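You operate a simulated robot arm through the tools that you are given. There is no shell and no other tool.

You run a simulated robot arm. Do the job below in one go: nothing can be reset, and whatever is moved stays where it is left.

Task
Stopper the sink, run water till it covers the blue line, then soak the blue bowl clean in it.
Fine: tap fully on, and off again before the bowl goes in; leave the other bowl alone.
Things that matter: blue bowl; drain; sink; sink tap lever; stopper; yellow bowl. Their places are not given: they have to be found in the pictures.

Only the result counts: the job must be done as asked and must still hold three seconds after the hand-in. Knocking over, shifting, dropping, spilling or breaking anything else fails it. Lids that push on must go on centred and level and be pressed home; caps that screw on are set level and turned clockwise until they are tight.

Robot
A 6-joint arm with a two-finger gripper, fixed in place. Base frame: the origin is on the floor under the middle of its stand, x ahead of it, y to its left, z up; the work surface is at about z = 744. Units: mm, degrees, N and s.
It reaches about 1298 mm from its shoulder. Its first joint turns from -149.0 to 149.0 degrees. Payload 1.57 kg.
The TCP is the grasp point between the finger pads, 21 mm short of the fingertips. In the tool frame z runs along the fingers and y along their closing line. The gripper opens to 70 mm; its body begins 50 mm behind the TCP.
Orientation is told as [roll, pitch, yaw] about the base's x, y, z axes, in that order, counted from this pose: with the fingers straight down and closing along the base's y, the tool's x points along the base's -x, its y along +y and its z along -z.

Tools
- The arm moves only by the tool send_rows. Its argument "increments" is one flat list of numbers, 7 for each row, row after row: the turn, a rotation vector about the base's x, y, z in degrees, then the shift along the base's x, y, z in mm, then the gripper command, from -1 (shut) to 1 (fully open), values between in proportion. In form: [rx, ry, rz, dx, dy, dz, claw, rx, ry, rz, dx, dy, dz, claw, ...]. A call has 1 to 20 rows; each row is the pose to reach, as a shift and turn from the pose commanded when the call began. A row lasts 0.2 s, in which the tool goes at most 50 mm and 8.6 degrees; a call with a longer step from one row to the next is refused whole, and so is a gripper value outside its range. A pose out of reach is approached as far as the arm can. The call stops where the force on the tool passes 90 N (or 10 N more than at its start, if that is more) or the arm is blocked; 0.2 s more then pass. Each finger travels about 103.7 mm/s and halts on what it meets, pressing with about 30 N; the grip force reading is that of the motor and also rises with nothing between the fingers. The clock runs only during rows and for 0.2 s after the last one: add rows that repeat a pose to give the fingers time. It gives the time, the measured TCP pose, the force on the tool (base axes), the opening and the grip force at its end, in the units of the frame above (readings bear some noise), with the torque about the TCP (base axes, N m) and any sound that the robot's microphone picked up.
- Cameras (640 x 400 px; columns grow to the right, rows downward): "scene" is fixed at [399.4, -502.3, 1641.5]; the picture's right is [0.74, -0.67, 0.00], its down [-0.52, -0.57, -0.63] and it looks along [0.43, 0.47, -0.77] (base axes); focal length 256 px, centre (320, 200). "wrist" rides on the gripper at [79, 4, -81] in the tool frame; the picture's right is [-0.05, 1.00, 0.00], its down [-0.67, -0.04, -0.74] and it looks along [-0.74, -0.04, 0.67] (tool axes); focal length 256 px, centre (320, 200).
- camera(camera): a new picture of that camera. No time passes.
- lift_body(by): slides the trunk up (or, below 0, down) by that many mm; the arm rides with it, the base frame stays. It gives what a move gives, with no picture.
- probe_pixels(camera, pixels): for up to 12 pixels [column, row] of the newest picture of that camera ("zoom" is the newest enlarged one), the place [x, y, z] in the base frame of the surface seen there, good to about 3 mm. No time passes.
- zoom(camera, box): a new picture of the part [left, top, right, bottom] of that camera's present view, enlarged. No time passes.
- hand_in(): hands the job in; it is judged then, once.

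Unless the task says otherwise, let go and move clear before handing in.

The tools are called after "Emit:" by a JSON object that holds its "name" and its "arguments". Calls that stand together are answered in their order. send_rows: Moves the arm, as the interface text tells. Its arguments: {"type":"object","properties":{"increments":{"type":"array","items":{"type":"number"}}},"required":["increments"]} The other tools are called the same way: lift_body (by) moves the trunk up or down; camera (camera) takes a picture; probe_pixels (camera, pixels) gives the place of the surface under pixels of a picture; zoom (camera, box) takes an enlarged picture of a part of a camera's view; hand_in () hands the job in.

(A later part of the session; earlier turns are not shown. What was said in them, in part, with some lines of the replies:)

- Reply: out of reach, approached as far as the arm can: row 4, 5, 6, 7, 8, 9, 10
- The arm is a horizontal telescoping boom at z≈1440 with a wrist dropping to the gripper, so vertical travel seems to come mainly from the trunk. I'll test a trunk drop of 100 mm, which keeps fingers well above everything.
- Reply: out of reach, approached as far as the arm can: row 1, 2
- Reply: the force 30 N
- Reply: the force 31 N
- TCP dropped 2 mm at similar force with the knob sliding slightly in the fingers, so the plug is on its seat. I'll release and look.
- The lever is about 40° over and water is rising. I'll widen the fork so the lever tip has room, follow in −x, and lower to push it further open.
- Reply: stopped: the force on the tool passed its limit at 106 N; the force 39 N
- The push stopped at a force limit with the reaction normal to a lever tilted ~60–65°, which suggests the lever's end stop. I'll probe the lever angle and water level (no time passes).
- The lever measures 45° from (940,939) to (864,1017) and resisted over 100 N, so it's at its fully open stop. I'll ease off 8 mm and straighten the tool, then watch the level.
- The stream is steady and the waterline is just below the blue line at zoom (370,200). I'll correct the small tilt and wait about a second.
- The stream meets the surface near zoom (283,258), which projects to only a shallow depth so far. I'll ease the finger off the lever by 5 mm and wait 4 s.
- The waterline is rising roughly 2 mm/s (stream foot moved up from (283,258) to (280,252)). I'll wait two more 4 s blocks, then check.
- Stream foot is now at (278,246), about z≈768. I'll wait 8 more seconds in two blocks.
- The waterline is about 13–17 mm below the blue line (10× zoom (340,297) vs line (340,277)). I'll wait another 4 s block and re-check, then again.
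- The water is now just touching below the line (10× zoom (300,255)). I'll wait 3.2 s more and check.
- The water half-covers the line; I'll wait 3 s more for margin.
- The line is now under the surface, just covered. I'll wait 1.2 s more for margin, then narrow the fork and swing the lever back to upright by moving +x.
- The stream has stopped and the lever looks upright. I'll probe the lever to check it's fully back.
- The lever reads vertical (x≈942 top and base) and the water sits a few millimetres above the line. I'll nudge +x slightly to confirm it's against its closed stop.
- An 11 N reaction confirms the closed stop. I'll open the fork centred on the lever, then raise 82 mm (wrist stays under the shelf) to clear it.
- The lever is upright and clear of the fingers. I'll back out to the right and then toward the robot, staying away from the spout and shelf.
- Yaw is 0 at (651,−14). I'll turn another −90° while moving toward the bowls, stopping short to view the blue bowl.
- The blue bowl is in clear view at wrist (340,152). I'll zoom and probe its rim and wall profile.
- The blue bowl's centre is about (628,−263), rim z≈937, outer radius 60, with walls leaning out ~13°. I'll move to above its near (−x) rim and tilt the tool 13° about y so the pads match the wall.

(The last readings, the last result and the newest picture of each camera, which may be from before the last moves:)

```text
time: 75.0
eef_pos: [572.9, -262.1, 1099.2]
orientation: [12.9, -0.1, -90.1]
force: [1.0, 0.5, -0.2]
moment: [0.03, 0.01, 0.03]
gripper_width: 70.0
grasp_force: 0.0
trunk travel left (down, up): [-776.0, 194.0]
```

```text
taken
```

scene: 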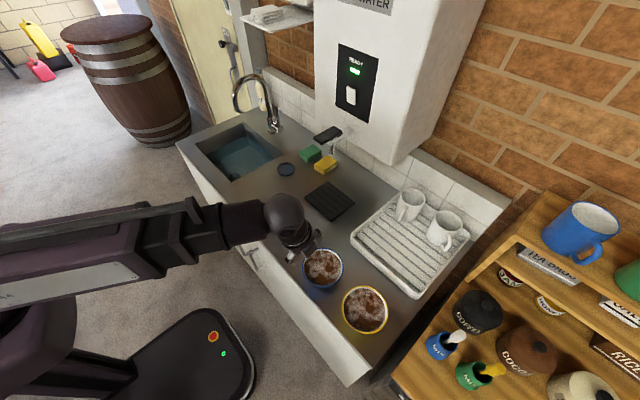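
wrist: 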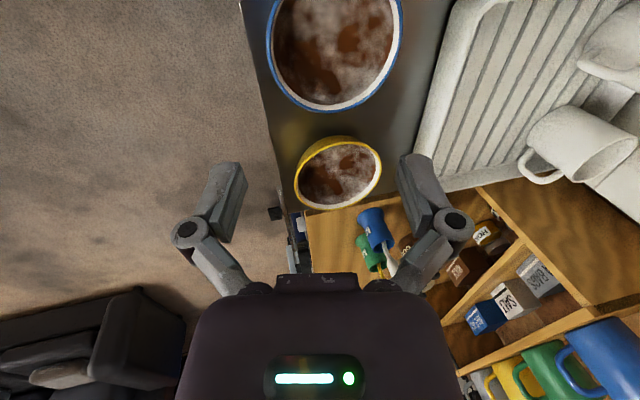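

The tilt is right (tool axis leans toward +x going down). I'll lower 105 mm and refine the rim position.

Emit:
{"name": "lift_body", "arguments": {"by": -105}}

Emit:
{"name": "camera", "arguments": {"camera": "wrist"}}

Emit:
{"name": "zoom", "arguments": {"camera": "scene", "box": [230, 180, 390, 340]}}

```text
time: 76.4
eef_pos: [573.3, -261.9, 994.3]
orientation: [13.0, 0.0, -90.1]
force: [0.7, 0.2, -0.2]
moment: [-0.02, -0.03, -0.02]
gripper_width: 69.8
grasp_force: 0.1
trunk travel left (down, up): [-671.0, 299.0]
```

```text
taken
```

wrist: 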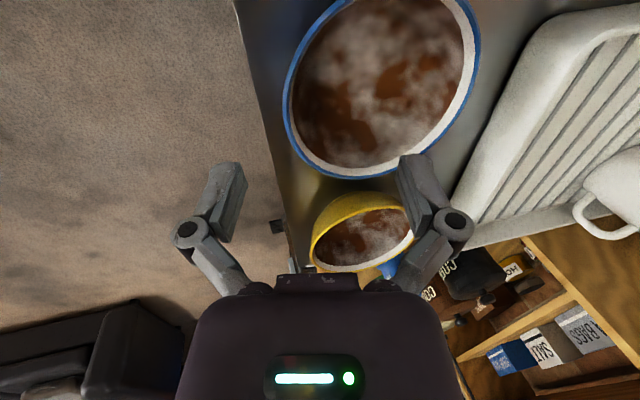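

```text
2.50 times, centred on (310, 260) of scene
```

zoom: 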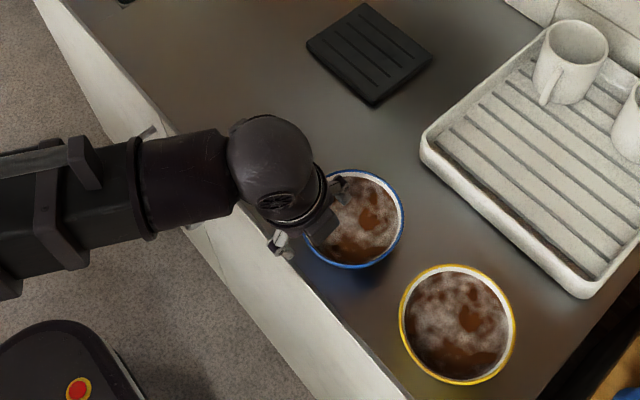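

The bowl's near rim is at wrist (285,95). I'll probe rim points at this closer range.

Emit:
{"name": "zoom", "arguments": {"camera": "wrist", "box": [270, 0, 490, 190]}}

Emit:
{"name": "probe_pixels", "arguments": {"camera": "wrist", "pixels": [[284, 95], [291, 60], [291, 130], [310, 158], [360, 178], [420, 160], [478, 60], [340, 5], [297, 95], [305, 100], [312, 104], [325, 110]]}}

```text
2.11 times, centred on (380, 95) of wrist
```

zoom: 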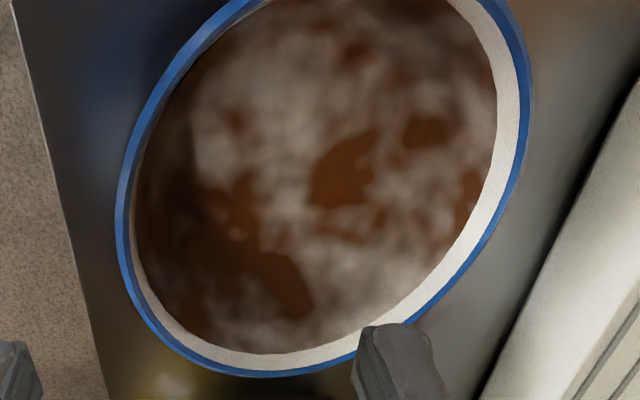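

```text
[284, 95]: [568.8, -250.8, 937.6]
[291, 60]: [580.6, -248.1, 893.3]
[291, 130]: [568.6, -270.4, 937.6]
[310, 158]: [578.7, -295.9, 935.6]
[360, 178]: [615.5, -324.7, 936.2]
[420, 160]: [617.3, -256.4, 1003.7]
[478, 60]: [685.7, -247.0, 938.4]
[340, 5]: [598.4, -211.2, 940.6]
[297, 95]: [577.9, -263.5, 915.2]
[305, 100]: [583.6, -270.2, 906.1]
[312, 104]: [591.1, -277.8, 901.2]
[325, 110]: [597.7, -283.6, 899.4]
```

The refined centre is (628,−262.5) with the near rim at x≈568.5. I'll shift −3 mm in x and lower to TCP z≈936 in two steps.

Emit:
{"name": "send_rows", "arguments": {"increments": [0, 0, 0, -3, 0, 0, 1, 0, 0, 0, -3, 0, 0, 1]}}

Emit:
{"name": "lift_body", "arguments": {"by": -35}}

Emit:
{"name": "camera", "arguments": {"camera": "wrist"}}

Emit:
{"name": "zoom", "arguments": {"camera": "scene", "box": [260, 200, 360, 310]}}

```text
time: 77.0
eef_pos: [571.2, -263.2, 993.7]
orientation: [13.0, 0.0, -90.1]
force: [1.3, -1.1, -0.1]
moment: [0.03, -0.01, -0.04]
gripper_width: 70.2
grasp_force: 0.0
trunk travel left (down, up): [-671.0, 299.0]
```

```text
time: 77.8
eef_pos: [569.9, -263.1, 960.0]
orientation: [13.0, 0.0, -90.0]
force: [0.3, 0.2, -0.8]
moment: [0.01, 0.0, 0.02]
gripper_width: 70.1
grasp_force: 0.0
trunk travel left (down, up): [-636.0, 334.0]
```

```text
taken
```

wrist: 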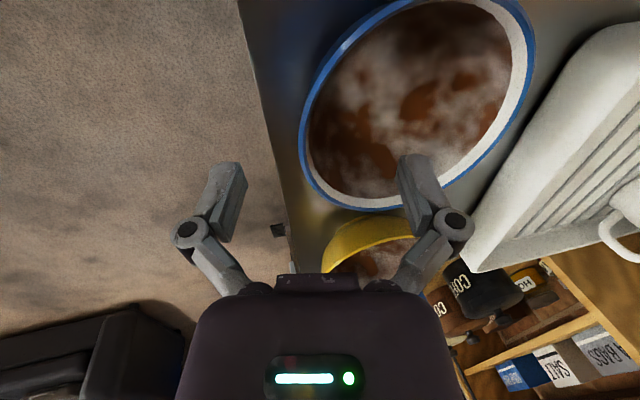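

```text
3.64 times, centred on (310, 255) of scene
```

zoom: 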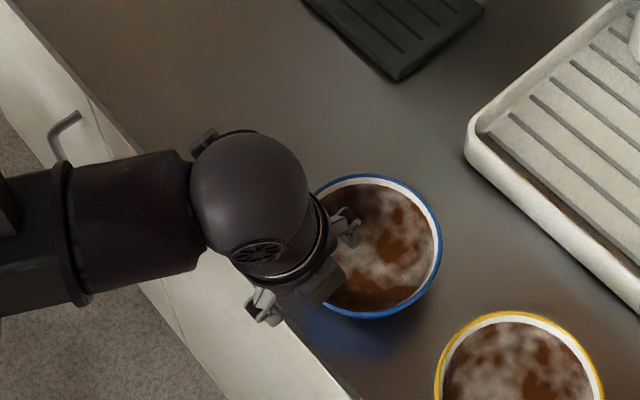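

One finger is over the bowl's inside and the other outside its front rim. I'll lower 24 mm and look.

Emit:
{"name": "lift_body", "arguments": {"by": -24}}

Emit:
{"name": "camera", "arguments": {"camera": "wrist"}}

Emit:
{"name": "zoom", "arguments": {"camera": "scene", "box": [260, 200, 360, 310]}}

```text
time: 78.5
eef_pos: [569.0, -262.3, 936.9]
orientation: [13.0, 0.0, -90.1]
force: [0.6, 0.7, 0.1]
moment: [-0.03, 0.02, 0.02]
gripper_width: 70.2
grasp_force: 0.1
trunk travel left (down, up): [-612.0, 358.0]
```

```text
taken
```

wrist: 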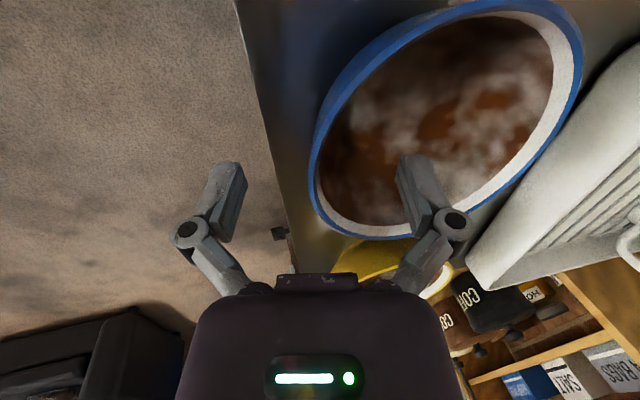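

```text
3.64 times, centred on (310, 255) of scene
```

zoom: 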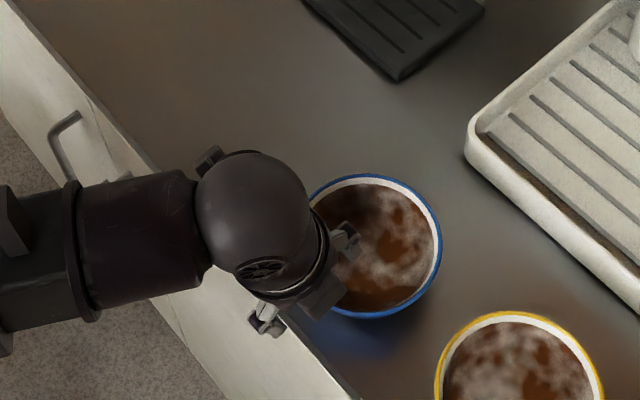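

The rim (wrist (315,180)) lies midway between the fingers. I'll close gradually.

Emit:
{"name": "send_rows", "arguments": {"increments": [0, 0, 0, 0, 0, 0, 0.5, 0, 0, 0, 0, 0, 0, 0, 0, 0, 0, 0, 0, 0, -0.4, 0, 0, 0, 0, 0, 0, -0.7, 0, 0, 0, 0, 0, 0, -1, 0, 0, 0, 0, 0, 0, -1, 0, 0, 0, 0, 0, 0, -1]}}

Emit:
{"name": "camera", "arguments": {"camera": "wrist"}}

Emit:
{"name": "zoom", "arguments": {"camera": "scene", "box": [260, 200, 360, 310]}}

```text
time: 80.0
eef_pos: [570.7, -262.5, 934.6]
orientation: [13.1, 0.0, -90.1]
force: [4.4, -3.6, 9.9]
moment: [0.34, -0.67, -0.33]
gripper_width: 6.1
grasp_force: 30.7
trunk travel left (down, up): [-612.0, 358.0]
```

```text
taken
```

wrist: 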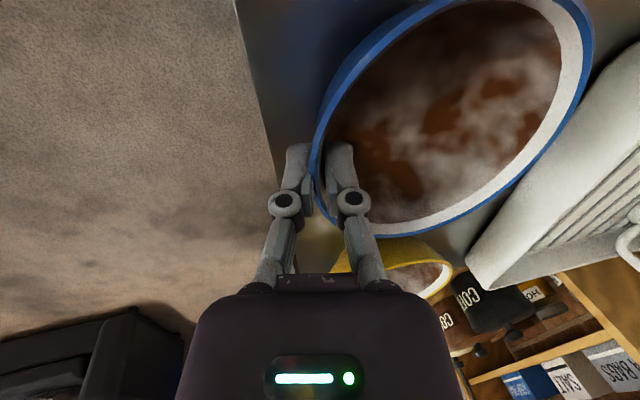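

```text
3.64 times, centred on (310, 255) of scene
```

zoom: 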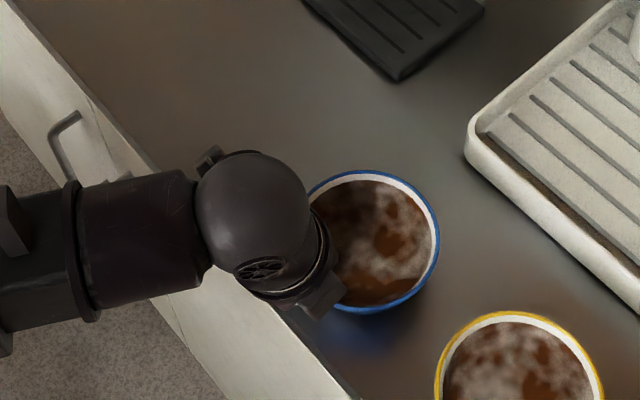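

The rim is gripped (width 6.1, 30.7 N). I'll lift 25 mm and check how the bowl hangs.

Emit:
{"name": "lift_body", "arguments": {"by": 25}}

Emit:
{"name": "camera", "arguments": {"camera": "wrist"}}

Emit:
{"name": "zoom", "arguments": {"camera": "scene", "box": [260, 200, 360, 310]}}

```text
time: 80.8
eef_pos: [570.5, -263.6, 960.3]
orientation: [12.8, 0.0, -90.0]
force: [0.1, -0.6, -4.0]
moment: [-0.02, 0.21, 0.02]
gripper_width: 6.0
grasp_force: 30.2
trunk travel left (down, up): [-637.0, 333.0]
```

```text
taken
```

wrist: 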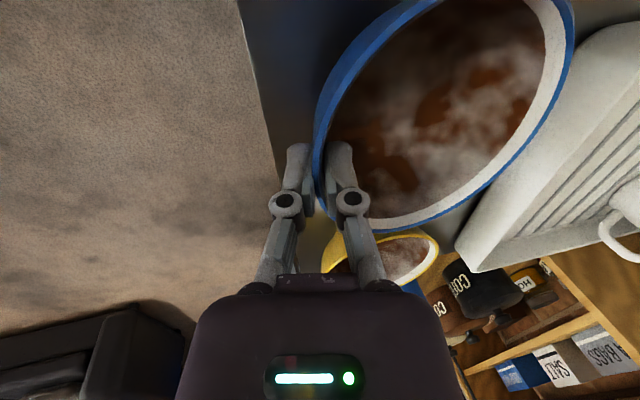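

```text
3.64 times, centred on (310, 255) of scene
```

zoom: 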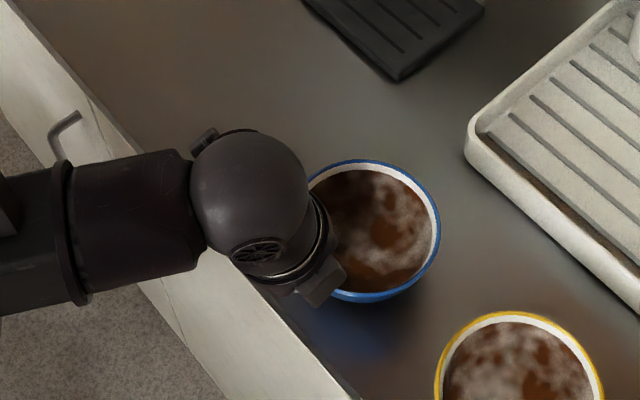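

The bowl is off the counter with about 4 N weight. I'll probe its rim for tilt before lifting further.

Emit:
{"name": "probe_pixels", "arguments": {"camera": "zoom", "pixels": [[370, 161], [438, 225], [415, 280], [360, 298], [316, 183], [400, 168], [437, 210], [390, 230]]}}

Emit:
{"name": "probe_pixels", "arguments": {"camera": "wrist", "pixels": [[318, 120], [380, 227], [430, 215], [500, 165], [560, 80], [573, 30], [335, 75], [360, 50]]}}

```text
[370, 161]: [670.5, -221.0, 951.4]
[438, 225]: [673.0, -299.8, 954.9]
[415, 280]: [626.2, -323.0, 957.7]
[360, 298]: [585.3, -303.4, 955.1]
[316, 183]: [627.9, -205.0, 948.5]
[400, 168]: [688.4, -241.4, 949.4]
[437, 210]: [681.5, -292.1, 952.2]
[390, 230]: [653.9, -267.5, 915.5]
```

```text
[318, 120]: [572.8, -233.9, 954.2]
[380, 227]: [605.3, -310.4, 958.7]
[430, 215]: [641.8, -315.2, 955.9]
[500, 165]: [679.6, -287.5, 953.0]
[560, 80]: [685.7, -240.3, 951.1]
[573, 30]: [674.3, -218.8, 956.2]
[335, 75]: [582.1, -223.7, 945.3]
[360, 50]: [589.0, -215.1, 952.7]
```

The rim reads z≈949–958 (TCP 960), close to level but possibly slipped a few millimetres. I'll look closely at the grip.

Emit:
{"name": "zoom", "arguments": {"camera": "wrist", "box": [260, 110, 380, 230]}}

```text
3.33 times, centred on (320, 170) of wrist
```

zoom: 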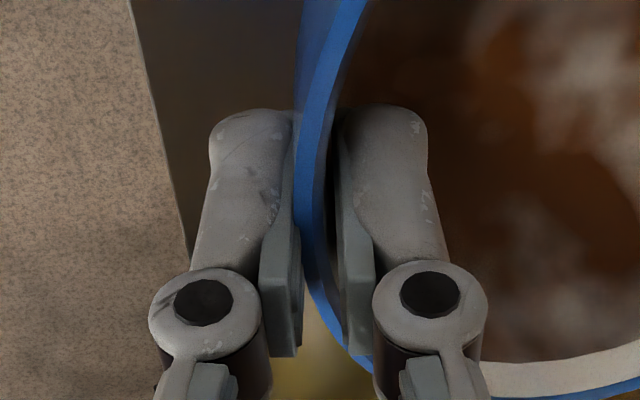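

The rim sits between the pads. I'll hold for a second to check for ongoing slip.

Emit:
{"name": "send_rows", "arguments": {"increments": [0, 0, 0, 0, 0, 0, -1, 0, 0, 0, 0, 0, 0, -1, 0, 0, 0, 0, 0, 0, -1, 0, 0, 0, 0, 0, 0, -1, 0, 0, 0, 0, 0, 0, -1]}}

Emit:
{"name": "zoom", "arguments": {"camera": "wrist", "box": [260, 110, 380, 230]}}

Emit:
{"name": "zoom", "arguments": {"camera": "scene", "box": [260, 200, 360, 310]}}

```text
time: 82.0
eef_pos: [570.4, -262.5, 961.3]
orientation: [13.1, 0.0, -90.1]
force: [0.2, 0.4, -5.2]
moment: [0.0, 0.21, -0.01]
gripper_width: 5.6
grasp_force: 30.0
trunk travel left (down, up): [-637.0, 333.0]
```

```text
3.33 times, centred on (320, 170) of wrist
```

zoom: 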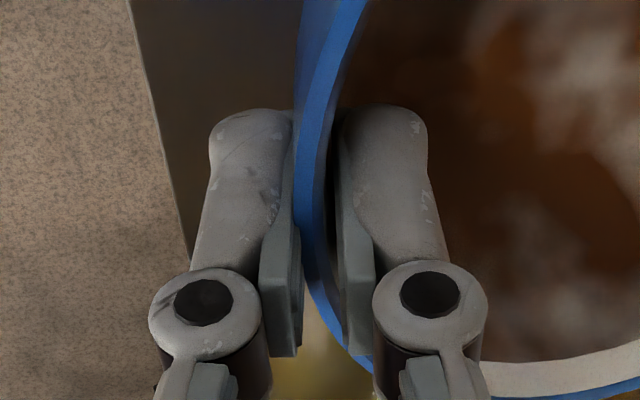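

```text
3.64 times, centred on (310, 255) of scene
```

zoom: 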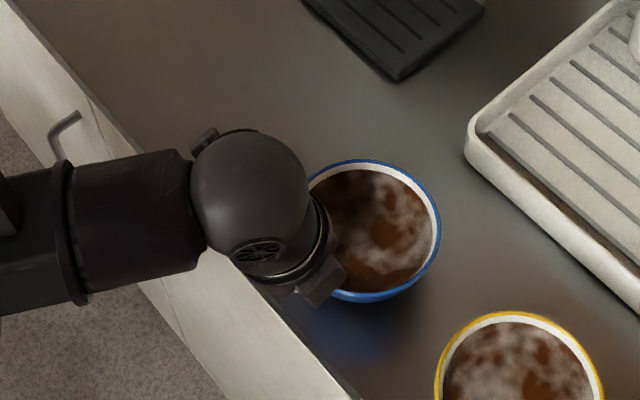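

The grip is stable. I'll lift 50 mm and carry the bowl slowly toward the sink at x≈645, stopping short to check.

Emit:
{"name": "lift_body", "arguments": {"by": 50}}

Emit:
{"name": "send_rows", "arguments": {"increments": [0, 0, 0, 20, 15, 0, -1, 0, 0, 0, 42, 37, 0, -1, 0, 0, 0, 64, 60, 0, -1, 0, 0, 0, 75, 85, 0, -1, 0, 0, 0, 75, 111, 0, -1, 0, 0, 0, 75, 138, 0, -1, 0, 0, 0, 75, 165, 0, -1, 0, 0, 0, 75, 192, 0, -1, 0, 0, 0, 75, 219, 0, -1, 0, 0, 0, 75, 246, 0, -1, 0, 0, 0, 75, 273, 0, -1, 0, 0, 0, 75, 300, 0, -1, 0, 0, 0, 75, 327, 0, -1, 0, 0, 0, 75, 354, 0, -1, 0, 0, 0, 75, 381, 0, -1, 0, 0, 0, 75, 408, 0, -1, 0, 0, 0, 75, 432, 0, -1, 0, 0, 0, 75, 450, 0, -1, 0, 0, 0, 75, 463, 0, -1, 0, 0, 0, 75, 463, 0, -1]}}

Emit:
{"name": "camera", "arguments": {"camera": "scene"}}

Emit:
{"name": "camera", "arguments": {"camera": "wrist"}}

```text
time: 82.9
eef_pos: [570.1, -262.5, 1009.4]
orientation: [13.0, 0.0, -90.1]
force: [-0.3, 0.0, -3.7]
moment: [-0.05, 0.24, -0.03]
gripper_width: 6.1
grasp_force: 29.9
trunk travel left (down, up): [-687.0, 283.0]
```

```text
time: 87.1
eef_pos: [646.2, 202.7, 1010.5]
orientation: [12.9, 0.1, -90.0]
force: [-0.6, -0.5, -3.5]
moment: [-0.01, 0.22, 0.01]
gripper_width: 6.0
grasp_force: 30.0
trunk travel left (down, up): [-687.0, 283.0]
```

```text
taken
```

scene: 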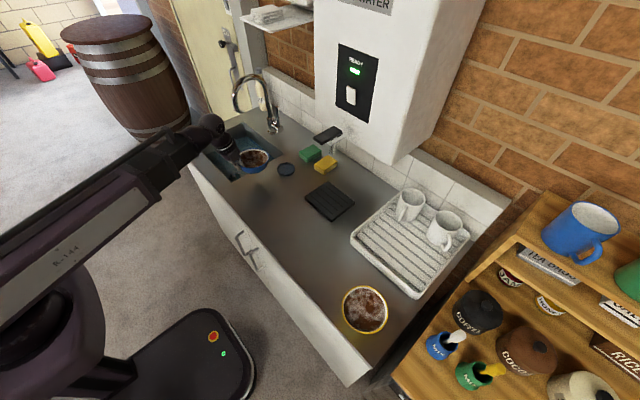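

```text
taken
```

wrist: 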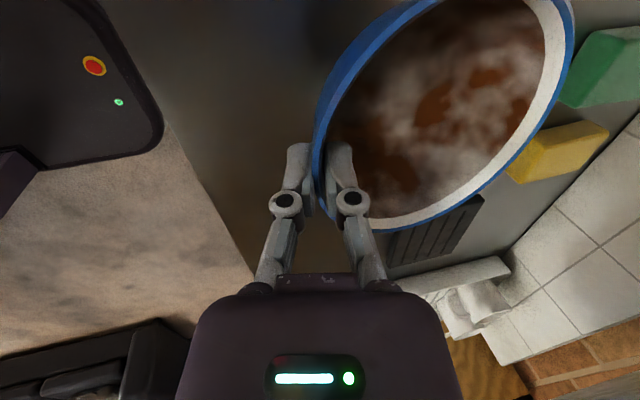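

The bowl is carried steadily to (646,203). I'll move it over the right part of the sink, TCP (700,345), so the bowl centre is near (757,345), away from the stopper.

Emit:
{"name": "send_rows", "arguments": {"increments": [0, 0, 0, 10, 15, 0, -1, 0, 0, 0, 20, 40, 0, -1, 0, 0, 0, 31, 66, 0, -1, 0, 0, 0, 42, 92, 0, -1, 0, 0, 0, 52, 117, 0, -1, 0, 0, 0, 54, 135, 0, -1, 0, 0, 0, 54, 142, 0, -1, 0, 0, 0, 54, 142, 0, -1]}}

Emit:
{"name": "zoom", "arguments": {"camera": "scene", "box": [170, 60, 310, 200]}}

Emit:
{"name": "camera", "arguments": {"camera": "wrist"}}

```text
time: 88.9
eef_pos: [698.9, 342.6, 1010.4]
orientation: [13.1, -0.2, -90.1]
force: [-0.8, 0.4, -3.8]
moment: [0.03, 0.2, 0.02]
gripper_width: 6.0
grasp_force: 29.9
trunk travel left (down, up): [-687.0, 283.0]
```

```text
2.86 times, centred on (240, 130) of scene
```

zoom: 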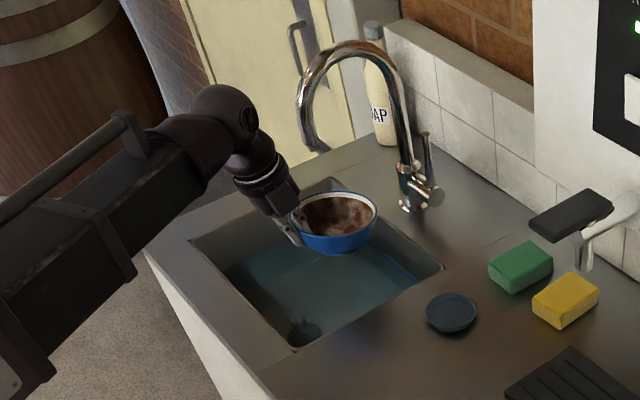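

```text
taken
```

wrist: 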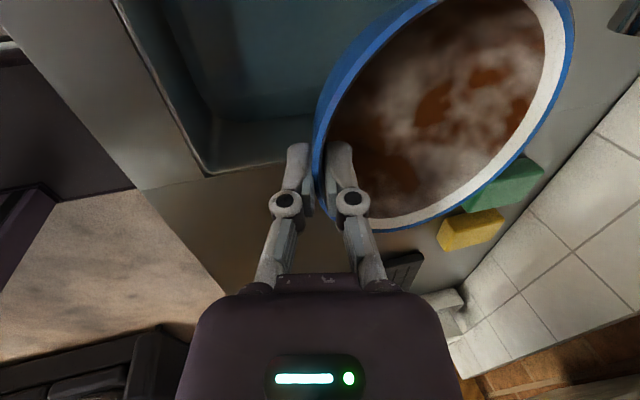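

The bowl hangs over the sink with the tap off. I'll confirm the water level on the line and the bowl position before lowering.

Emit:
{"name": "zoom", "arguments": {"camera": "scene", "box": [225, 120, 295, 185]}}

Emit:
{"name": "probe_pixels", "arguments": {"camera": "scene", "pixels": [[258, 127], [273, 133], [262, 146], [248, 143], [256, 130], [244, 140], [271, 140], [264, 128]]}}

```text
6.15 times, centred on (260, 152) of scene
```

zoom: 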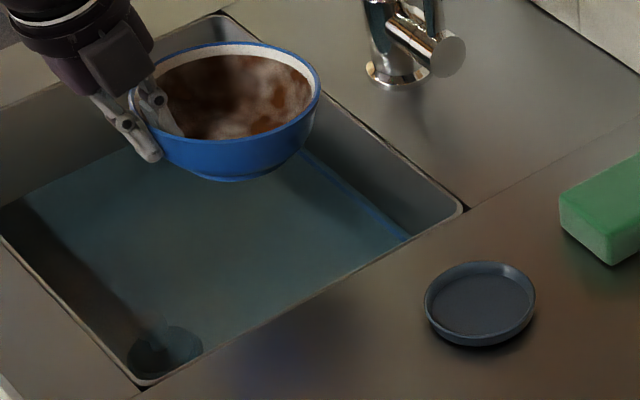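

```text
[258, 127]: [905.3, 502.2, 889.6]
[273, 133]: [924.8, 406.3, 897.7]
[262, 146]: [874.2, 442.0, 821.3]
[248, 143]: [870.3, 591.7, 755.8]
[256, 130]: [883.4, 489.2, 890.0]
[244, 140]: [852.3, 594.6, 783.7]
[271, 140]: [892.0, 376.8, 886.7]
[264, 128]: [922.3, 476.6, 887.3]
```

I'll probe the bowl rim and sink edges in this zoom.

Emit:
{"name": "probe_pixels", "arguments": {"camera": "zoom", "pixels": [[225, 43], [318, 85], [270, 130], [175, 130], [240, 178], [295, 60], [235, 135], [200, 135], [462, 212], [310, 160], [390, 225], [345, 195]]}}

```text
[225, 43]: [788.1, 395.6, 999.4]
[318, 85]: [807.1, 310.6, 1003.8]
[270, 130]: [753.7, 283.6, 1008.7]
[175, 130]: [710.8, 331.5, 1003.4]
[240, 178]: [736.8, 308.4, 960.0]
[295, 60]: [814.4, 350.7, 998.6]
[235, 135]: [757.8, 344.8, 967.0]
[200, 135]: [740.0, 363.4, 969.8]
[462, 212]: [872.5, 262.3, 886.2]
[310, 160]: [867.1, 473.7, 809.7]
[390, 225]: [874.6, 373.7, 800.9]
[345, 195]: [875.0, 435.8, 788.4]
```

The bowl's centre is ≈(755,343) with ≥20 mm to every wall. I'll lower 140 mm so it's just above the water and check.

Emit:
{"name": "lift_body", "arguments": {"by": -140}}

Emit:
{"name": "zoom", "arguments": {"camera": "scene", "box": [190, 90, 300, 190]}}

Emit:
{"name": "camera", "arguments": {"camera": "wrist"}}

```text
time: 90.5
eef_pos: [699.3, 343.0, 870.9]
orientation: [13.0, 0.0, -90.0]
force: [-0.8, 0.0, -4.8]
moment: [-0.05, 0.21, 0.02]
gripper_width: 6.1
grasp_force: 30.4
trunk travel left (down, up): [-547.0, 423.0]
```

```text
4.00 times, centred on (245, 140) of scene
```

zoom: 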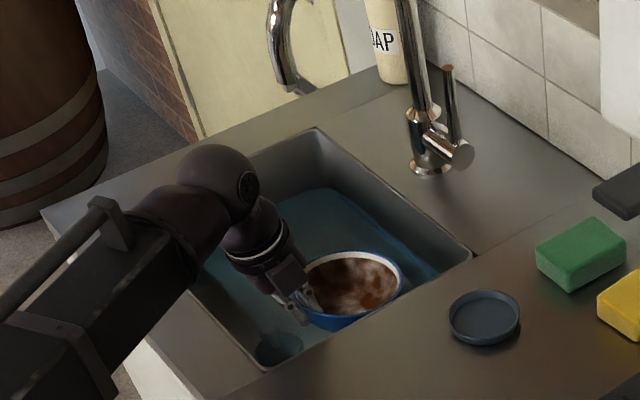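

```text
taken
```

wrist: 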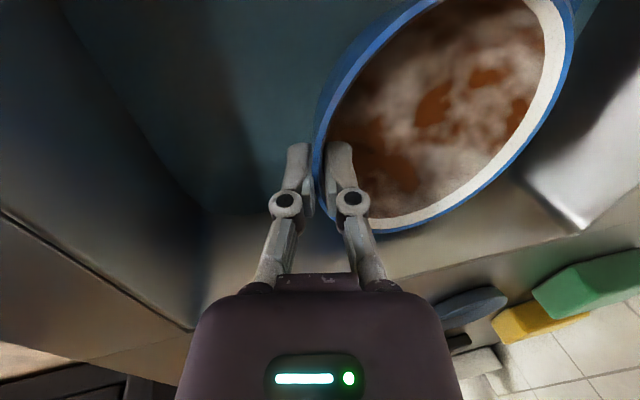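

Clear on all sides. I'll lower 40 mm into the water, then check the force.

Emit:
{"name": "lift_body", "arguments": {"by": -40}}

Emit:
{"name": "lift_body", "arguments": {"by": -22}}

Emit:
{"name": "zoom", "arguments": {"camera": "scene", "box": [190, 90, 300, 190]}}

Emit:
{"name": "camera", "arguments": {"camera": "wrist"}}

```text
time: 91.4
eef_pos: [700.2, 343.3, 829.6]
orientation: [13.0, 0.0, -90.1]
force: [-0.1, -0.7, -4.0]
moment: [-0.01, 0.23, -0.04]
gripper_width: 6.0
grasp_force: 29.4
trunk travel left (down, up): [-507.0, 463.0]
```

```text
time: 92.1
eef_pos: [699.8, 342.9, 808.1]
orientation: [13.0, 0.0, -90.1]
force: [0.1, 0.5, -5.1]
moment: [-0.02, 0.24, 0.0]
gripper_width: 5.9
grasp_force: 30.2
trunk travel left (down, up): [-485.0, 485.0]
```

```text
4.00 times, centred on (245, 140) of scene
```

zoom: 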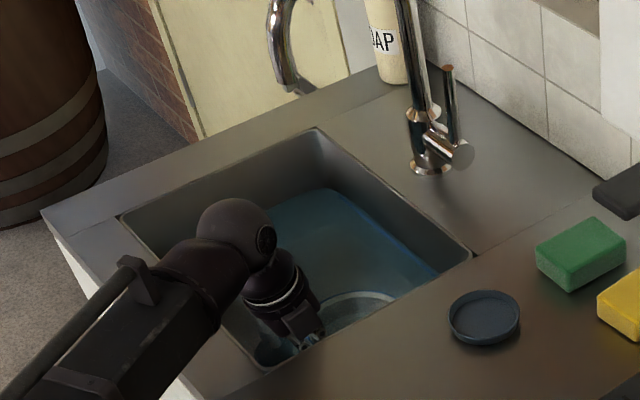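

```text
taken
```

wrist: 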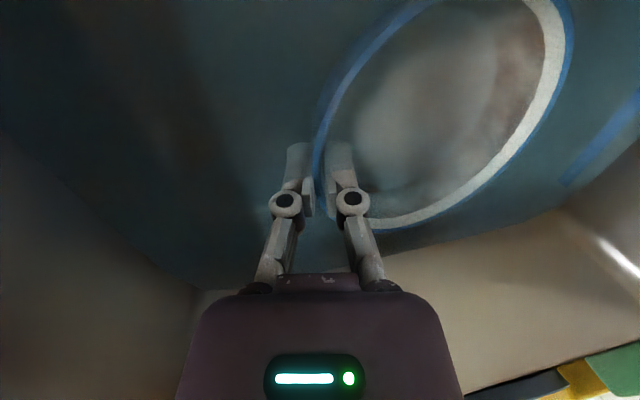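

The bowl is under the surface and its dirt is already fading (wrist (450,110)). I'll lower gently to the sink floor.

Emit:
{"name": "lift_body", "arguments": {"by": -6}}

Emit:
{"name": "lift_body", "arguments": {"by": -3}}

Emit:
{"name": "lift_body", "arguments": {"by": -2}}

Emit:
{"name": "camera", "arguments": {"camera": "wrist"}}

```text
time: 92.6
eef_pos: [699.2, 342.1, 802.3]
orientation: [13.0, -0.1, -90.1]
force: [-0.4, 0.1, -5.5]
moment: [-0.02, 0.31, 0.01]
gripper_width: 6.2
grasp_force: 29.5
trunk travel left (down, up): [-479.0, 491.0]
```

```text
time: 93.1
eef_pos: [698.8, 342.6, 798.7]
orientation: [13.1, -0.1, -90.2]
force: [-0.1, 0.4, -6.5]
moment: [0.0, 0.35, 0.0]
gripper_width: 6.2
grasp_force: 29.7
trunk travel left (down, up): [-476.0, 494.0]
```

```text
time: 93.7
eef_pos: [700.4, 343.6, 798.0]
orientation: [13.1, 0.0, -90.1]
force: [-1.3, -0.3, -4.0]
moment: [-0.01, 0.2, 0.01]
gripper_width: 6.1
grasp_force: 30.0
trunk travel left (down, up): [-474.0, 496.0]
```

```text
taken
```

wrist: 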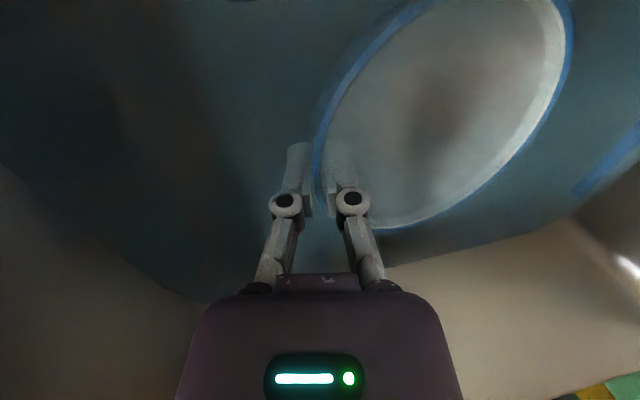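

Force is still just the bowl's weight and the dirt keeps fading. I'll continue lowering in 2 mm steps to contact.

Emit:
{"name": "lift_body", "arguments": {"by": -2}}

Emit:
{"name": "lift_body", "arguments": {"by": -2}}

Emit:
{"name": "camera", "arguments": {"camera": "wrist"}}

```text
time: 94.2
eef_pos: [699.6, 341.8, 796.2]
orientation: [13.0, 0.1, -90.2]
force: [-1.2, 0.6, -2.0]
moment: [0.08, 0.01, 0.08]
gripper_width: 5.9
grasp_force: 30.0
trunk travel left (down, up): [-472.0, 498.0]
```

```text
time: 94.7
eef_pos: [699.7, 342.4, 792.9]
orientation: [13.1, 0.0, -90.2]
force: [-2.0, -0.2, -0.5]
moment: [0.1, -0.08, 0.02]
gripper_width: 6.1
grasp_force: 30.4
trunk travel left (down, up): [-470.0, 500.0]
```

```text
taken
```

wrist: 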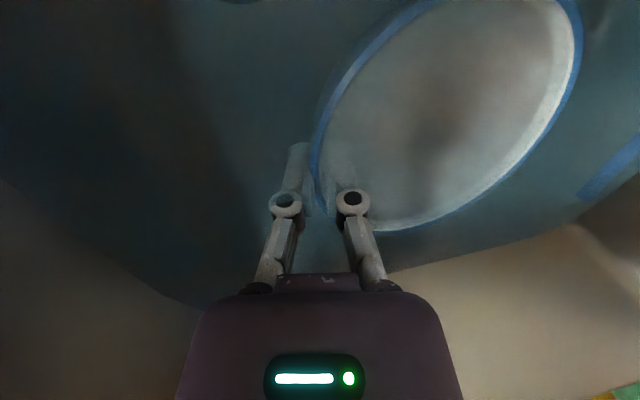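

Weight is transferring to the floor (fz −0.5 N). I'll go 1.5 mm more and check the force.

Emit:
{"name": "lift_body", "arguments": {"by": -1.5}}

Emit:
{"name": "camera", "arguments": {"camera": "wrist"}}

```text
time: 95.2
eef_pos: [699.7, 342.0, 792.6]
orientation: [13.0, 0.0, -90.1]
force: [-3.7, 0.5, 4.8]
moment: [0.3, -0.37, 0.13]
gripper_width: 5.8
grasp_force: 30.2
trunk travel left (down, up): [-469.0, 501.0]
```

```text
taken
```

wrist: 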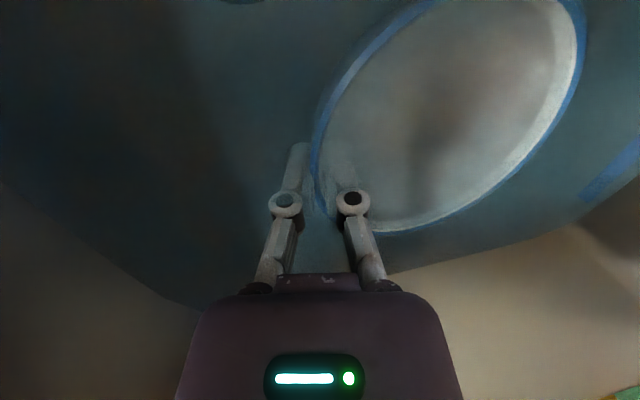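

The bowl rests on the sink floor (fz +4.8 N). I'll release gradually.

Emit:
{"name": "send_rows", "arguments": {"increments": [0, 0, 0, 0, 0, 0, -0.7, 0, 0, 0, 0, 0, 0, -0.5, 0, 0, 0, 0, 0, 0, -0.2, 0, 0, 0, 0, 0, 0, 0.2, 0, 0, 0, 0, 0, 0, 0.5, 0, 0, 0, 0, 0, 0, 0.5]}}

Emit:
{"name": "camera", "arguments": {"camera": "wrist"}}

Emit:
{"name": "zoom", "arguments": {"camera": "scene", "box": [190, 90, 300, 190]}}

```text
time: 96.6
eef_pos: [699.3, 343.5, 793.5]
orientation: [13.1, 0.1, -90.1]
force: [-0.2, 0.1, 0.7]
moment: [-0.02, -0.02, 0.01]
gripper_width: 52.5
grasp_force: 0.1
trunk travel left (down, up): [-469.0, 501.0]
```

```text
taken
```

wrist: 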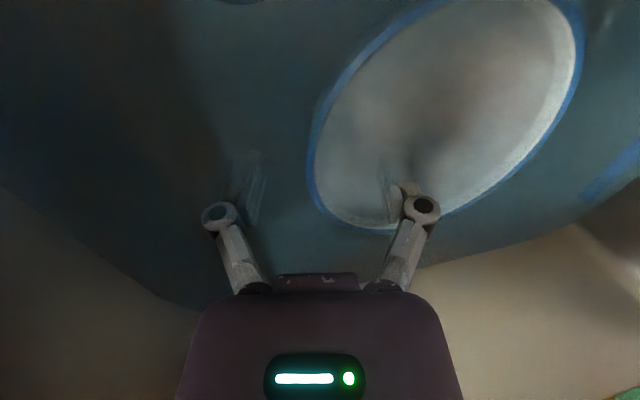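

```text
4.00 times, centred on (245, 140) of scene
```

zoom: 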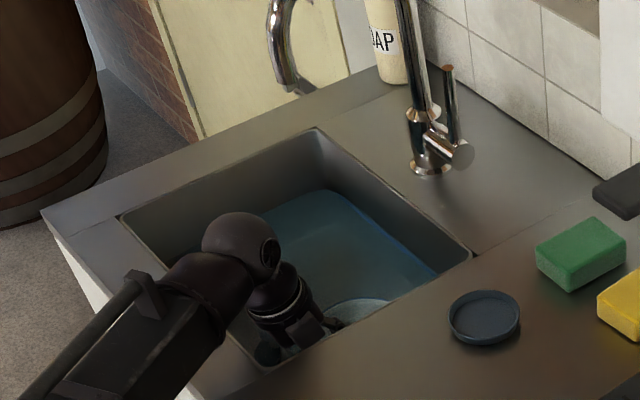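

The bowl stays put on the floor with fingers open on both sides. I'll raise straight up 120 mm and look.

Emit:
{"name": "lift_body", "arguments": {"by": 120}}

Emit:
{"name": "camera", "arguments": {"camera": "wrist"}}

Emit:
{"name": "zoom", "arguments": {"camera": "scene", "box": [190, 90, 300, 190]}}

```text
time: 98.1
eef_pos: [698.5, 344.0, 911.0]
orientation: [12.9, 0.1, -90.0]
force: [0.7, 0.2, -0.8]
moment: [-0.03, 0.01, -0.01]
gripper_width: 52.5
grasp_force: 0.1
trunk travel left (down, up): [-589.0, 381.0]
```

```text
taken
```

wrist: 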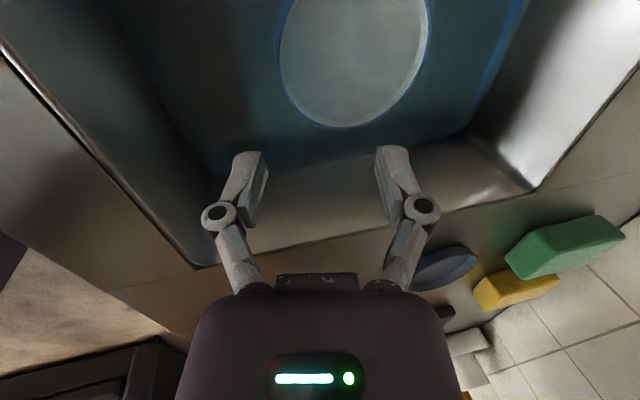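

```text
4.00 times, centred on (245, 140) of scene
```

zoom: 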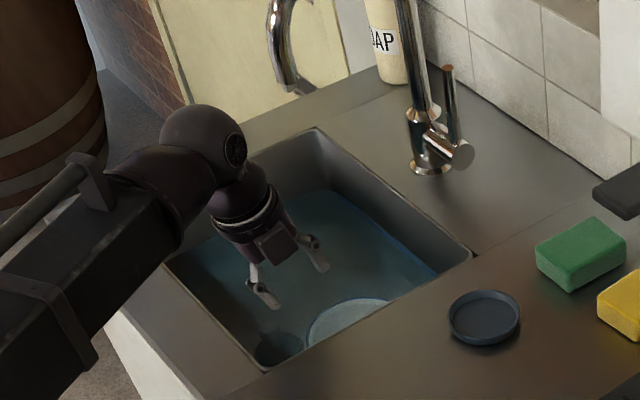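

The bowl sits submerged at wrist (355,60) and looks clean. I'll zoom to check for residue, and check the water level and tap.

Emit:
{"name": "zoom", "arguments": {"camera": "wrist", "box": [260, 0, 450, 140]}}

Emit:
{"name": "lift_body", "arguments": {"by": 120}}

Emit:
{"name": "send_rows", "arguments": {"increments": [0, 3.5, 0, -15, -20, -1, 0.5, 0, 7, 0, -30, -40, -3, 0.5, 0, 10, 0, -45, -60, -4, 0.5, 0, 13, 0, -55, -80, -5, 0.5, 0, 13, 0, -55, -100, -5, 0.5, 0, 13, 0, -55, -120, -5, 0.5, 0, 13, 0, -55, -140, -5, 0.5, 0, 13, 0, -55, -140, -5, 0.5]}}

Emit:
{"name": "zoom", "arguments": {"camera": "scene", "box": [180, 60, 310, 200]}}

Emit:
{"name": "camera", "arguments": {"camera": "scene"}}

```text
2.86 times, centred on (355, 70) of wrist
```

zoom: 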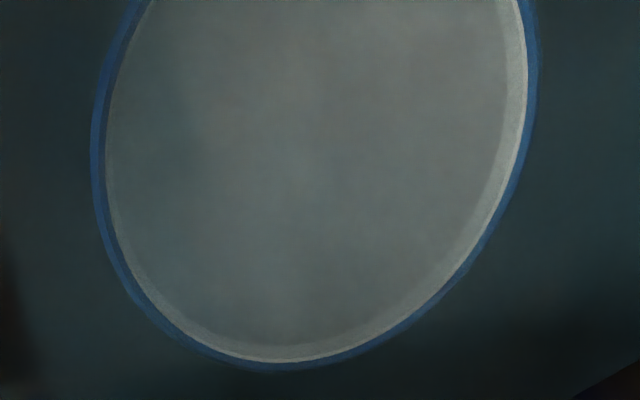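

```text
time: 99.6
eef_pos: [700.1, 342.7, 1032.4]
orientation: [13.1, 0.0, -90.2]
force: [0.9, 0.1, -0.3]
moment: [0.03, 0.02, 0.0]
gripper_width: 52.5
grasp_force: 0.1
trunk travel left (down, up): [-709.0, 261.0]
```

```text
time: 101.4
eef_pos: [643.7, 201.1, 1028.0]
orientation: [0.0, -0.1, -90.1]
force: [0.4, 0.1, -0.7]
moment: [-0.03, -0.01, 0.03]
gripper_width: 52.4
grasp_force: 0.0
trunk travel left (down, up): [-709.0, 261.0]
```

```text
2.86 times, centred on (245, 130) of scene
```

zoom: 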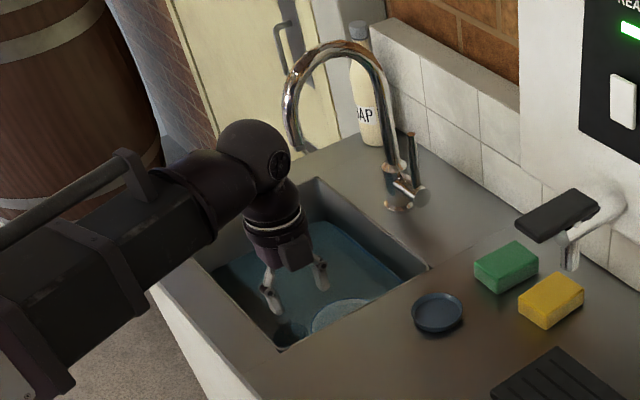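

```text
taken
```

scene: 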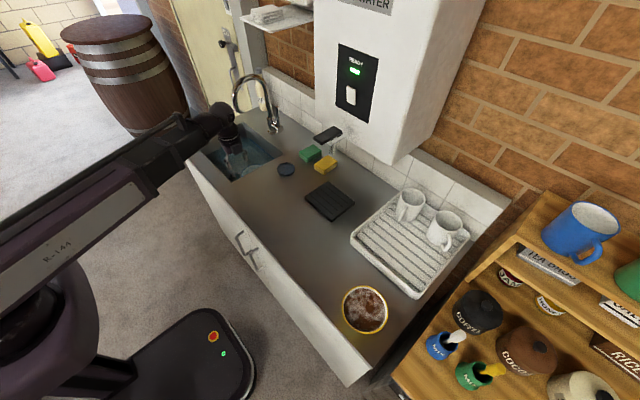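

The bowl reads uniformly clean, the yellow bowl is untouched, and the tap is off. I'll move the arm further clear and take a final look at the water line, stopper and bowl.

Emit:
{"name": "send_rows", "arguments": {"increments": [0, 0, 0, 0, -40, 0, 0.5, 0, 0, 0, 0, -80, 0, 0.5, 0, 0, 0, 0, -120, 0, 0.5, 0, 0, 0, 0, -160, 0, 0.5, 0, 0, 0, 0, -200, 0, 0.5, 0, 0, 0, 0, -240, 0, 0.5, 0, 0, 0, 0, -240, 0, 0.5]}}

Emit:
{"name": "zoom", "arguments": {"camera": "scene", "box": [190, 100, 300, 190]}}

Emit:
{"name": "zoom", "arguments": {"camera": "scene", "box": [220, 120, 290, 180]}}

```text
time: 103.0
eef_pos: [643.6, -35.4, 1026.9]
orientation: [0.0, -0.1, -90.1]
force: [0.0, 0.4, -1.3]
moment: [-0.01, 0.03, 0.0]
gripper_width: 52.6
grasp_force: 0.0
trunk travel left (down, up): [-709.0, 261.0]
```

```text
4.44 times, centred on (245, 145) of scene
```

zoom: 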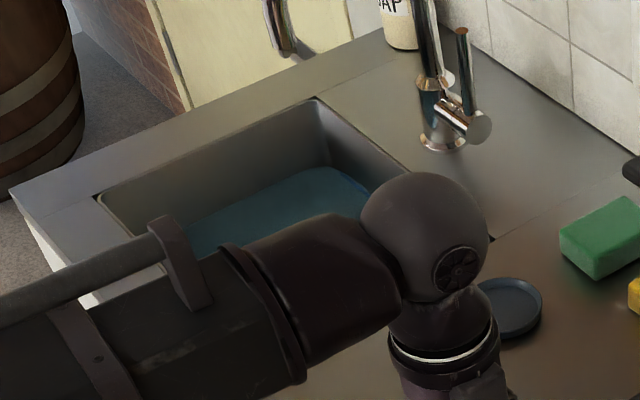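

```text
6.67 times, centred on (255, 150) of scene
```

zoom: 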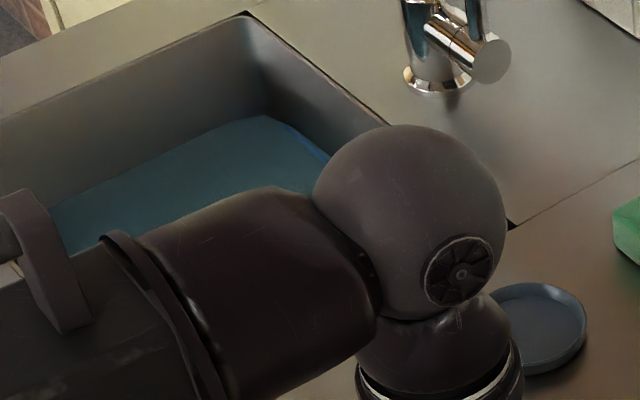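

The arm blocks the view; I'll slide further right, staying well above the counter and short of the yellow bowl.

Emit:
{"name": "send_rows", "arguments": {"increments": [0, 0, 0, 0, -40, 0, 0.5, 0, 0, 0, 0, -80, 0, 0.5, 0, 0, 0, 0, -120, 0, 0.5, 0, 0, 0, 0, -150, 0, 0.5, 0, 0, 0, 0, -150, 0, 0.5]}}

Emit:
{"name": "zoom", "arguments": {"camera": "scene", "box": [190, 100, 300, 190]}}

Emit:
{"name": "zoom", "arguments": {"camera": "scene", "box": [220, 120, 290, 180]}}

Emit:
{"name": "camera", "arguments": {"camera": "scene"}}

```text
time: 104.2
eef_pos: [644.3, -186.8, 1028.0]
orientation: [0.1, 0.0, -90.0]
force: [0.5, 0.2, -0.4]
moment: [-0.01, 0.02, 0.03]
gripper_width: 52.6
grasp_force: 0.0
trunk travel left (down, up): [-709.0, 261.0]
```

```text
4.44 times, centred on (245, 145) of scene
```

zoom: 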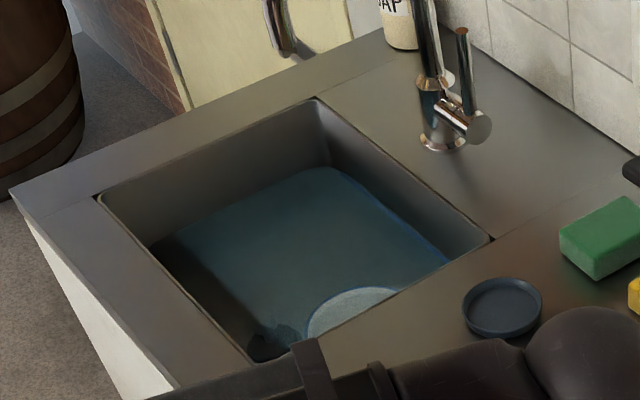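

```text
6.67 times, centred on (255, 150) of scene
```

zoom: 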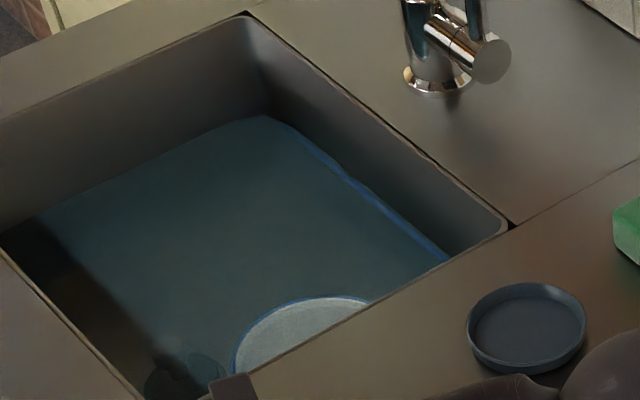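

```text
taken
```

scene: 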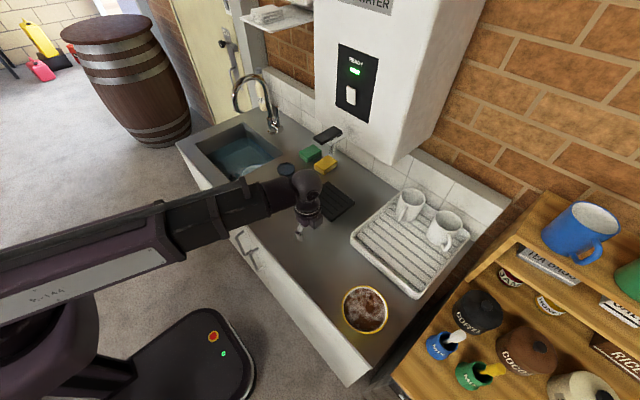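

The line appears covered and everything else is in place. I'll take the same 10× zoom as before to confirm the level hasn't dropped.

Emit:
{"name": "zoom", "arguments": {"camera": "scene", "box": [245, 130, 295, 170]}}

```text
10.00 times, centred on (270, 150) of scene
```

zoom: 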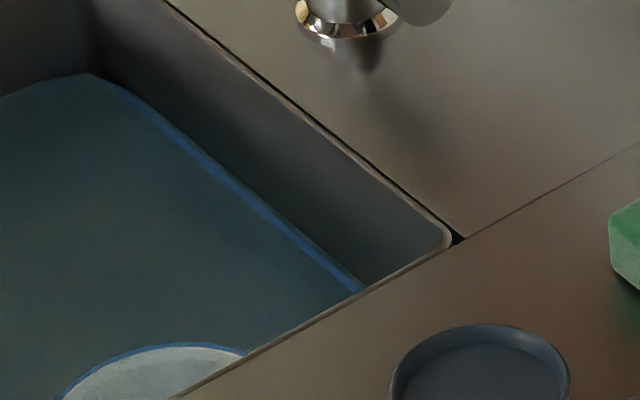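

The waterline corner is at (90,74) now versus (90,68) at 63 s, hinting at a few millimetres' drop. I'll wait 4 s and compare to see if it is leaking.

Emit:
{"name": "send_rows", "arguments": {"increments": [0, 0, 0, 0, 0, 0, 0.5, 0, 0, 0, 0, 0, 0, 0.5, 0, 0, 0, 0, 0, 0, 0.5, 0, 0, 0, 0, 0, 0, 0.5, 0, 0, 0, 0, 0, 0, 0.5, 0, 0, 0, 0, 0, 0, 0.5, 0, 0, 0, 0, 0, 0, 0.5, 0, 0, 0, 0, 0, 0, 0.5, 0, 0, 0, 0, 0, 0, 0.5, 0, 0, 0, 0, 0, 0, 0.5, 0, 0, 0, 0, 0, 0, 0.5, 0, 0, 0, 0, 0, 0, 0.5, 0, 0, 0, 0, 0, 0, 0.5, 0, 0, 0, 0, 0, 0, 0.5, 0, 0, 0, 0, 0, 0, 0.5, 0, 0, 0, 0, 0, 0, 0.5, 0, 0, 0, 0, 0, 0, 0.5, 0, 0, 0, 0, 0, 0, 0.5, 0, 0, 0, 0, 0, 0, 0.5, 0, 0, 0, 0, 0, 0, 0.5]}}

Emit:
{"name": "zoom", "arguments": {"camera": "scene", "box": [245, 130, 295, 170]}}

Emit:
{"name": "zoom", "arguments": {"camera": "scene", "box": [250, 133, 270, 149]}}

```text
time: 108.4
eef_pos: [643.5, -185.4, 1027.5]
orientation: [-0.1, -0.1, -90.1]
force: [0.1, 0.2, -0.4]
moment: [-0.01, -0.01, 0.01]
gripper_width: 52.5
grasp_force: 0.1
trunk travel left (down, up): [-709.0, 261.0]
```

```text
10.00 times, centred on (270, 150) of scene
```

zoom: 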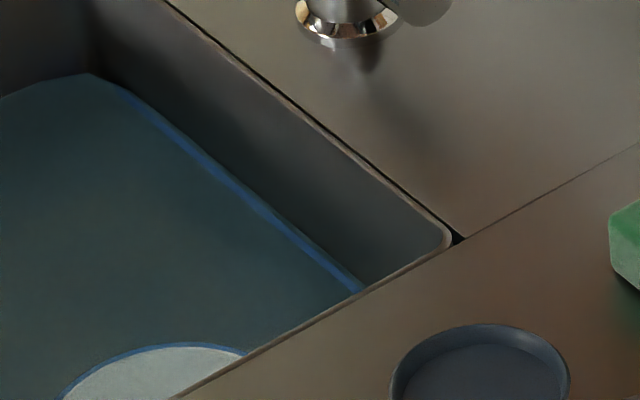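

```text
16.00 times, centred on (260, 141) of scene
```

zoom: 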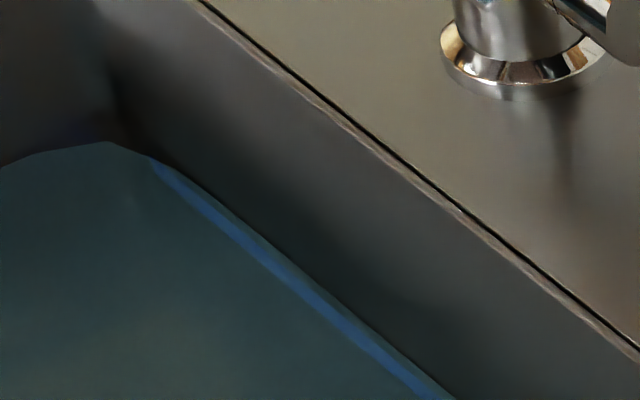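

Level appears unchanged over these 4 s. I'll wait another 8 s and compare the 16× zoom (corner at (105,142)) to rule out a slow leak.

Emit:
{"name": "send_rows", "arguments": {"increments": [0, 0, 0, 0, 0, 0, 0.5, 0, 0, 0, 0, 0, 0, 0.5, 0, 0, 0, 0, 0, 0, 0.5, 0, 0, 0, 0, 0, 0, 0.5, 0, 0, 0, 0, 0, 0, 0.5, 0, 0, 0, 0, 0, 0, 0.5, 0, 0, 0, 0, 0, 0, 0.5, 0, 0, 0, 0, 0, 0, 0.5, 0, 0, 0, 0, 0, 0, 0.5, 0, 0, 0, 0, 0, 0, 0.5, 0, 0, 0, 0, 0, 0, 0.5, 0, 0, 0, 0, 0, 0, 0.5, 0, 0, 0, 0, 0, 0, 0.5, 0, 0, 0, 0, 0, 0, 0.5, 0, 0, 0, 0, 0, 0, 0.5, 0, 0, 0, 0, 0, 0, 0.5, 0, 0, 0, 0, 0, 0, 0.5, 0, 0, 0, 0, 0, 0, 0.5, 0, 0, 0, 0, 0, 0, 0.5, 0, 0, 0, 0, 0, 0, 0.5]}}

Emit:
{"name": "send_rows", "arguments": {"increments": [0, 0, 0, 0, 0, 0, 0.5, 0, 0, 0, 0, 0, 0, 0.5, 0, 0, 0, 0, 0, 0, 0.5, 0, 0, 0, 0, 0, 0, 0.5, 0, 0, 0, 0, 0, 0, 0.5, 0, 0, 0, 0, 0, 0, 0.5, 0, 0, 0, 0, 0, 0, 0.5, 0, 0, 0, 0, 0, 0, 0.5, 0, 0, 0, 0, 0, 0, 0.5, 0, 0, 0, 0, 0, 0, 0.5, 0, 0, 0, 0, 0, 0, 0.5, 0, 0, 0, 0, 0, 0, 0.5, 0, 0, 0, 0, 0, 0, 0.5, 0, 0, 0, 0, 0, 0, 0.5, 0, 0, 0, 0, 0, 0, 0.5, 0, 0, 0, 0, 0, 0, 0.5, 0, 0, 0, 0, 0, 0, 0.5, 0, 0, 0, 0, 0, 0, 0.5, 0, 0, 0, 0, 0, 0, 0.5, 0, 0, 0, 0, 0, 0, 0.5]}}

Emit:
{"name": "zoom", "arguments": {"camera": "scene", "box": [250, 133, 270, 149]}}

Emit:
{"name": "zoom", "arguments": {"camera": "scene", "box": [245, 130, 295, 170]}}

```text
time: 112.6
eef_pos: [643.6, -186.1, 1026.6]
orientation: [0.0, -0.1, -90.2]
force: [0.3, 0.4, -0.6]
moment: [0.01, 0.0, 0.01]
gripper_width: 52.5
grasp_force: 0.0
trunk travel left (down, up): [-709.0, 261.0]
```

```text
time: 116.8
eef_pos: [643.8, -185.8, 1026.9]
orientation: [-0.1, -0.1, -90.1]
force: [-0.6, 0.8, 0.0]
moment: [0.03, -0.01, -0.02]
gripper_width: 52.4
grasp_force: 0.1
trunk travel left (down, up): [-709.0, 261.0]
```

```text
16.00 times, centred on (260, 141) of scene
```

zoom: 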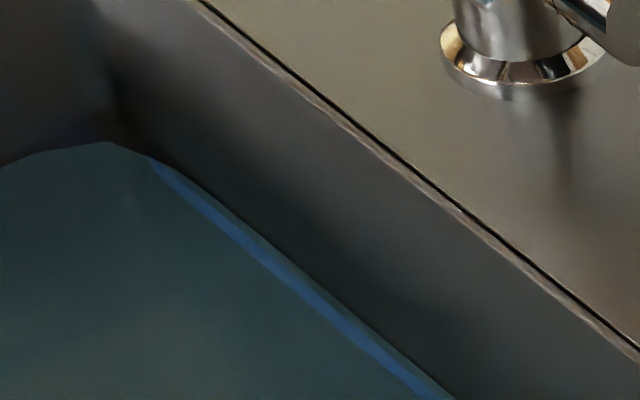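

```text
10.00 times, centred on (270, 150) of scene
```

zoom: 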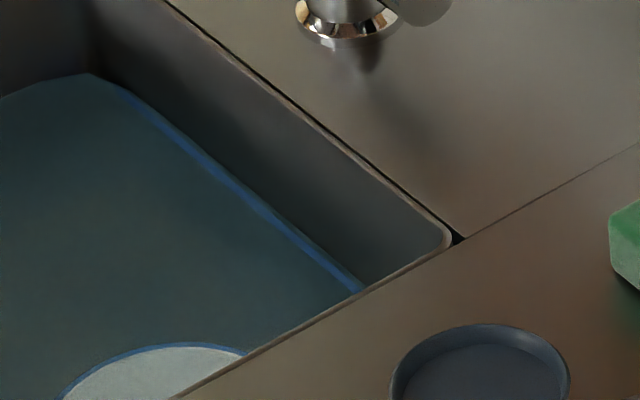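

The level is identical after 8 s, so nothing is leaking. The blue line is under water (16× zoom, thin water band above it), the clean bowl is submerged, the tap is off and the arm is clear, so I'm handing in.

Emit:
{"name": "hand_in", "arguments": {}}

```text
The job is handed in.
```

The job is done and handed in. The sink is stoppered, the water covers the blue line, and the blue bowl is clean and resting on the sink floor under the water.

- **Stopper:** it sits level over the drain, centred to within about 2 mm. The water level did not change over the last 12 seconds I watched, so it is not leaking.
- **Water:** I opened the lever to its stop at about 45 degrees and closed it before the bowl went in. After I closed the tap, a small push on the lever met its closed stop. The final level is a few millimetres above the line. Between closing the tap and settling the bowl it dropped about 4 mm, then held steady.
- **Blue bowl:** the dirt faded as it soaked, and the inside showed no residue in the last close-up.
- **Everything else:** I did not touch the yellow bowl, and the sponges, dish, mugs and tray look undisturbed. The arm is open and clear of the counter.
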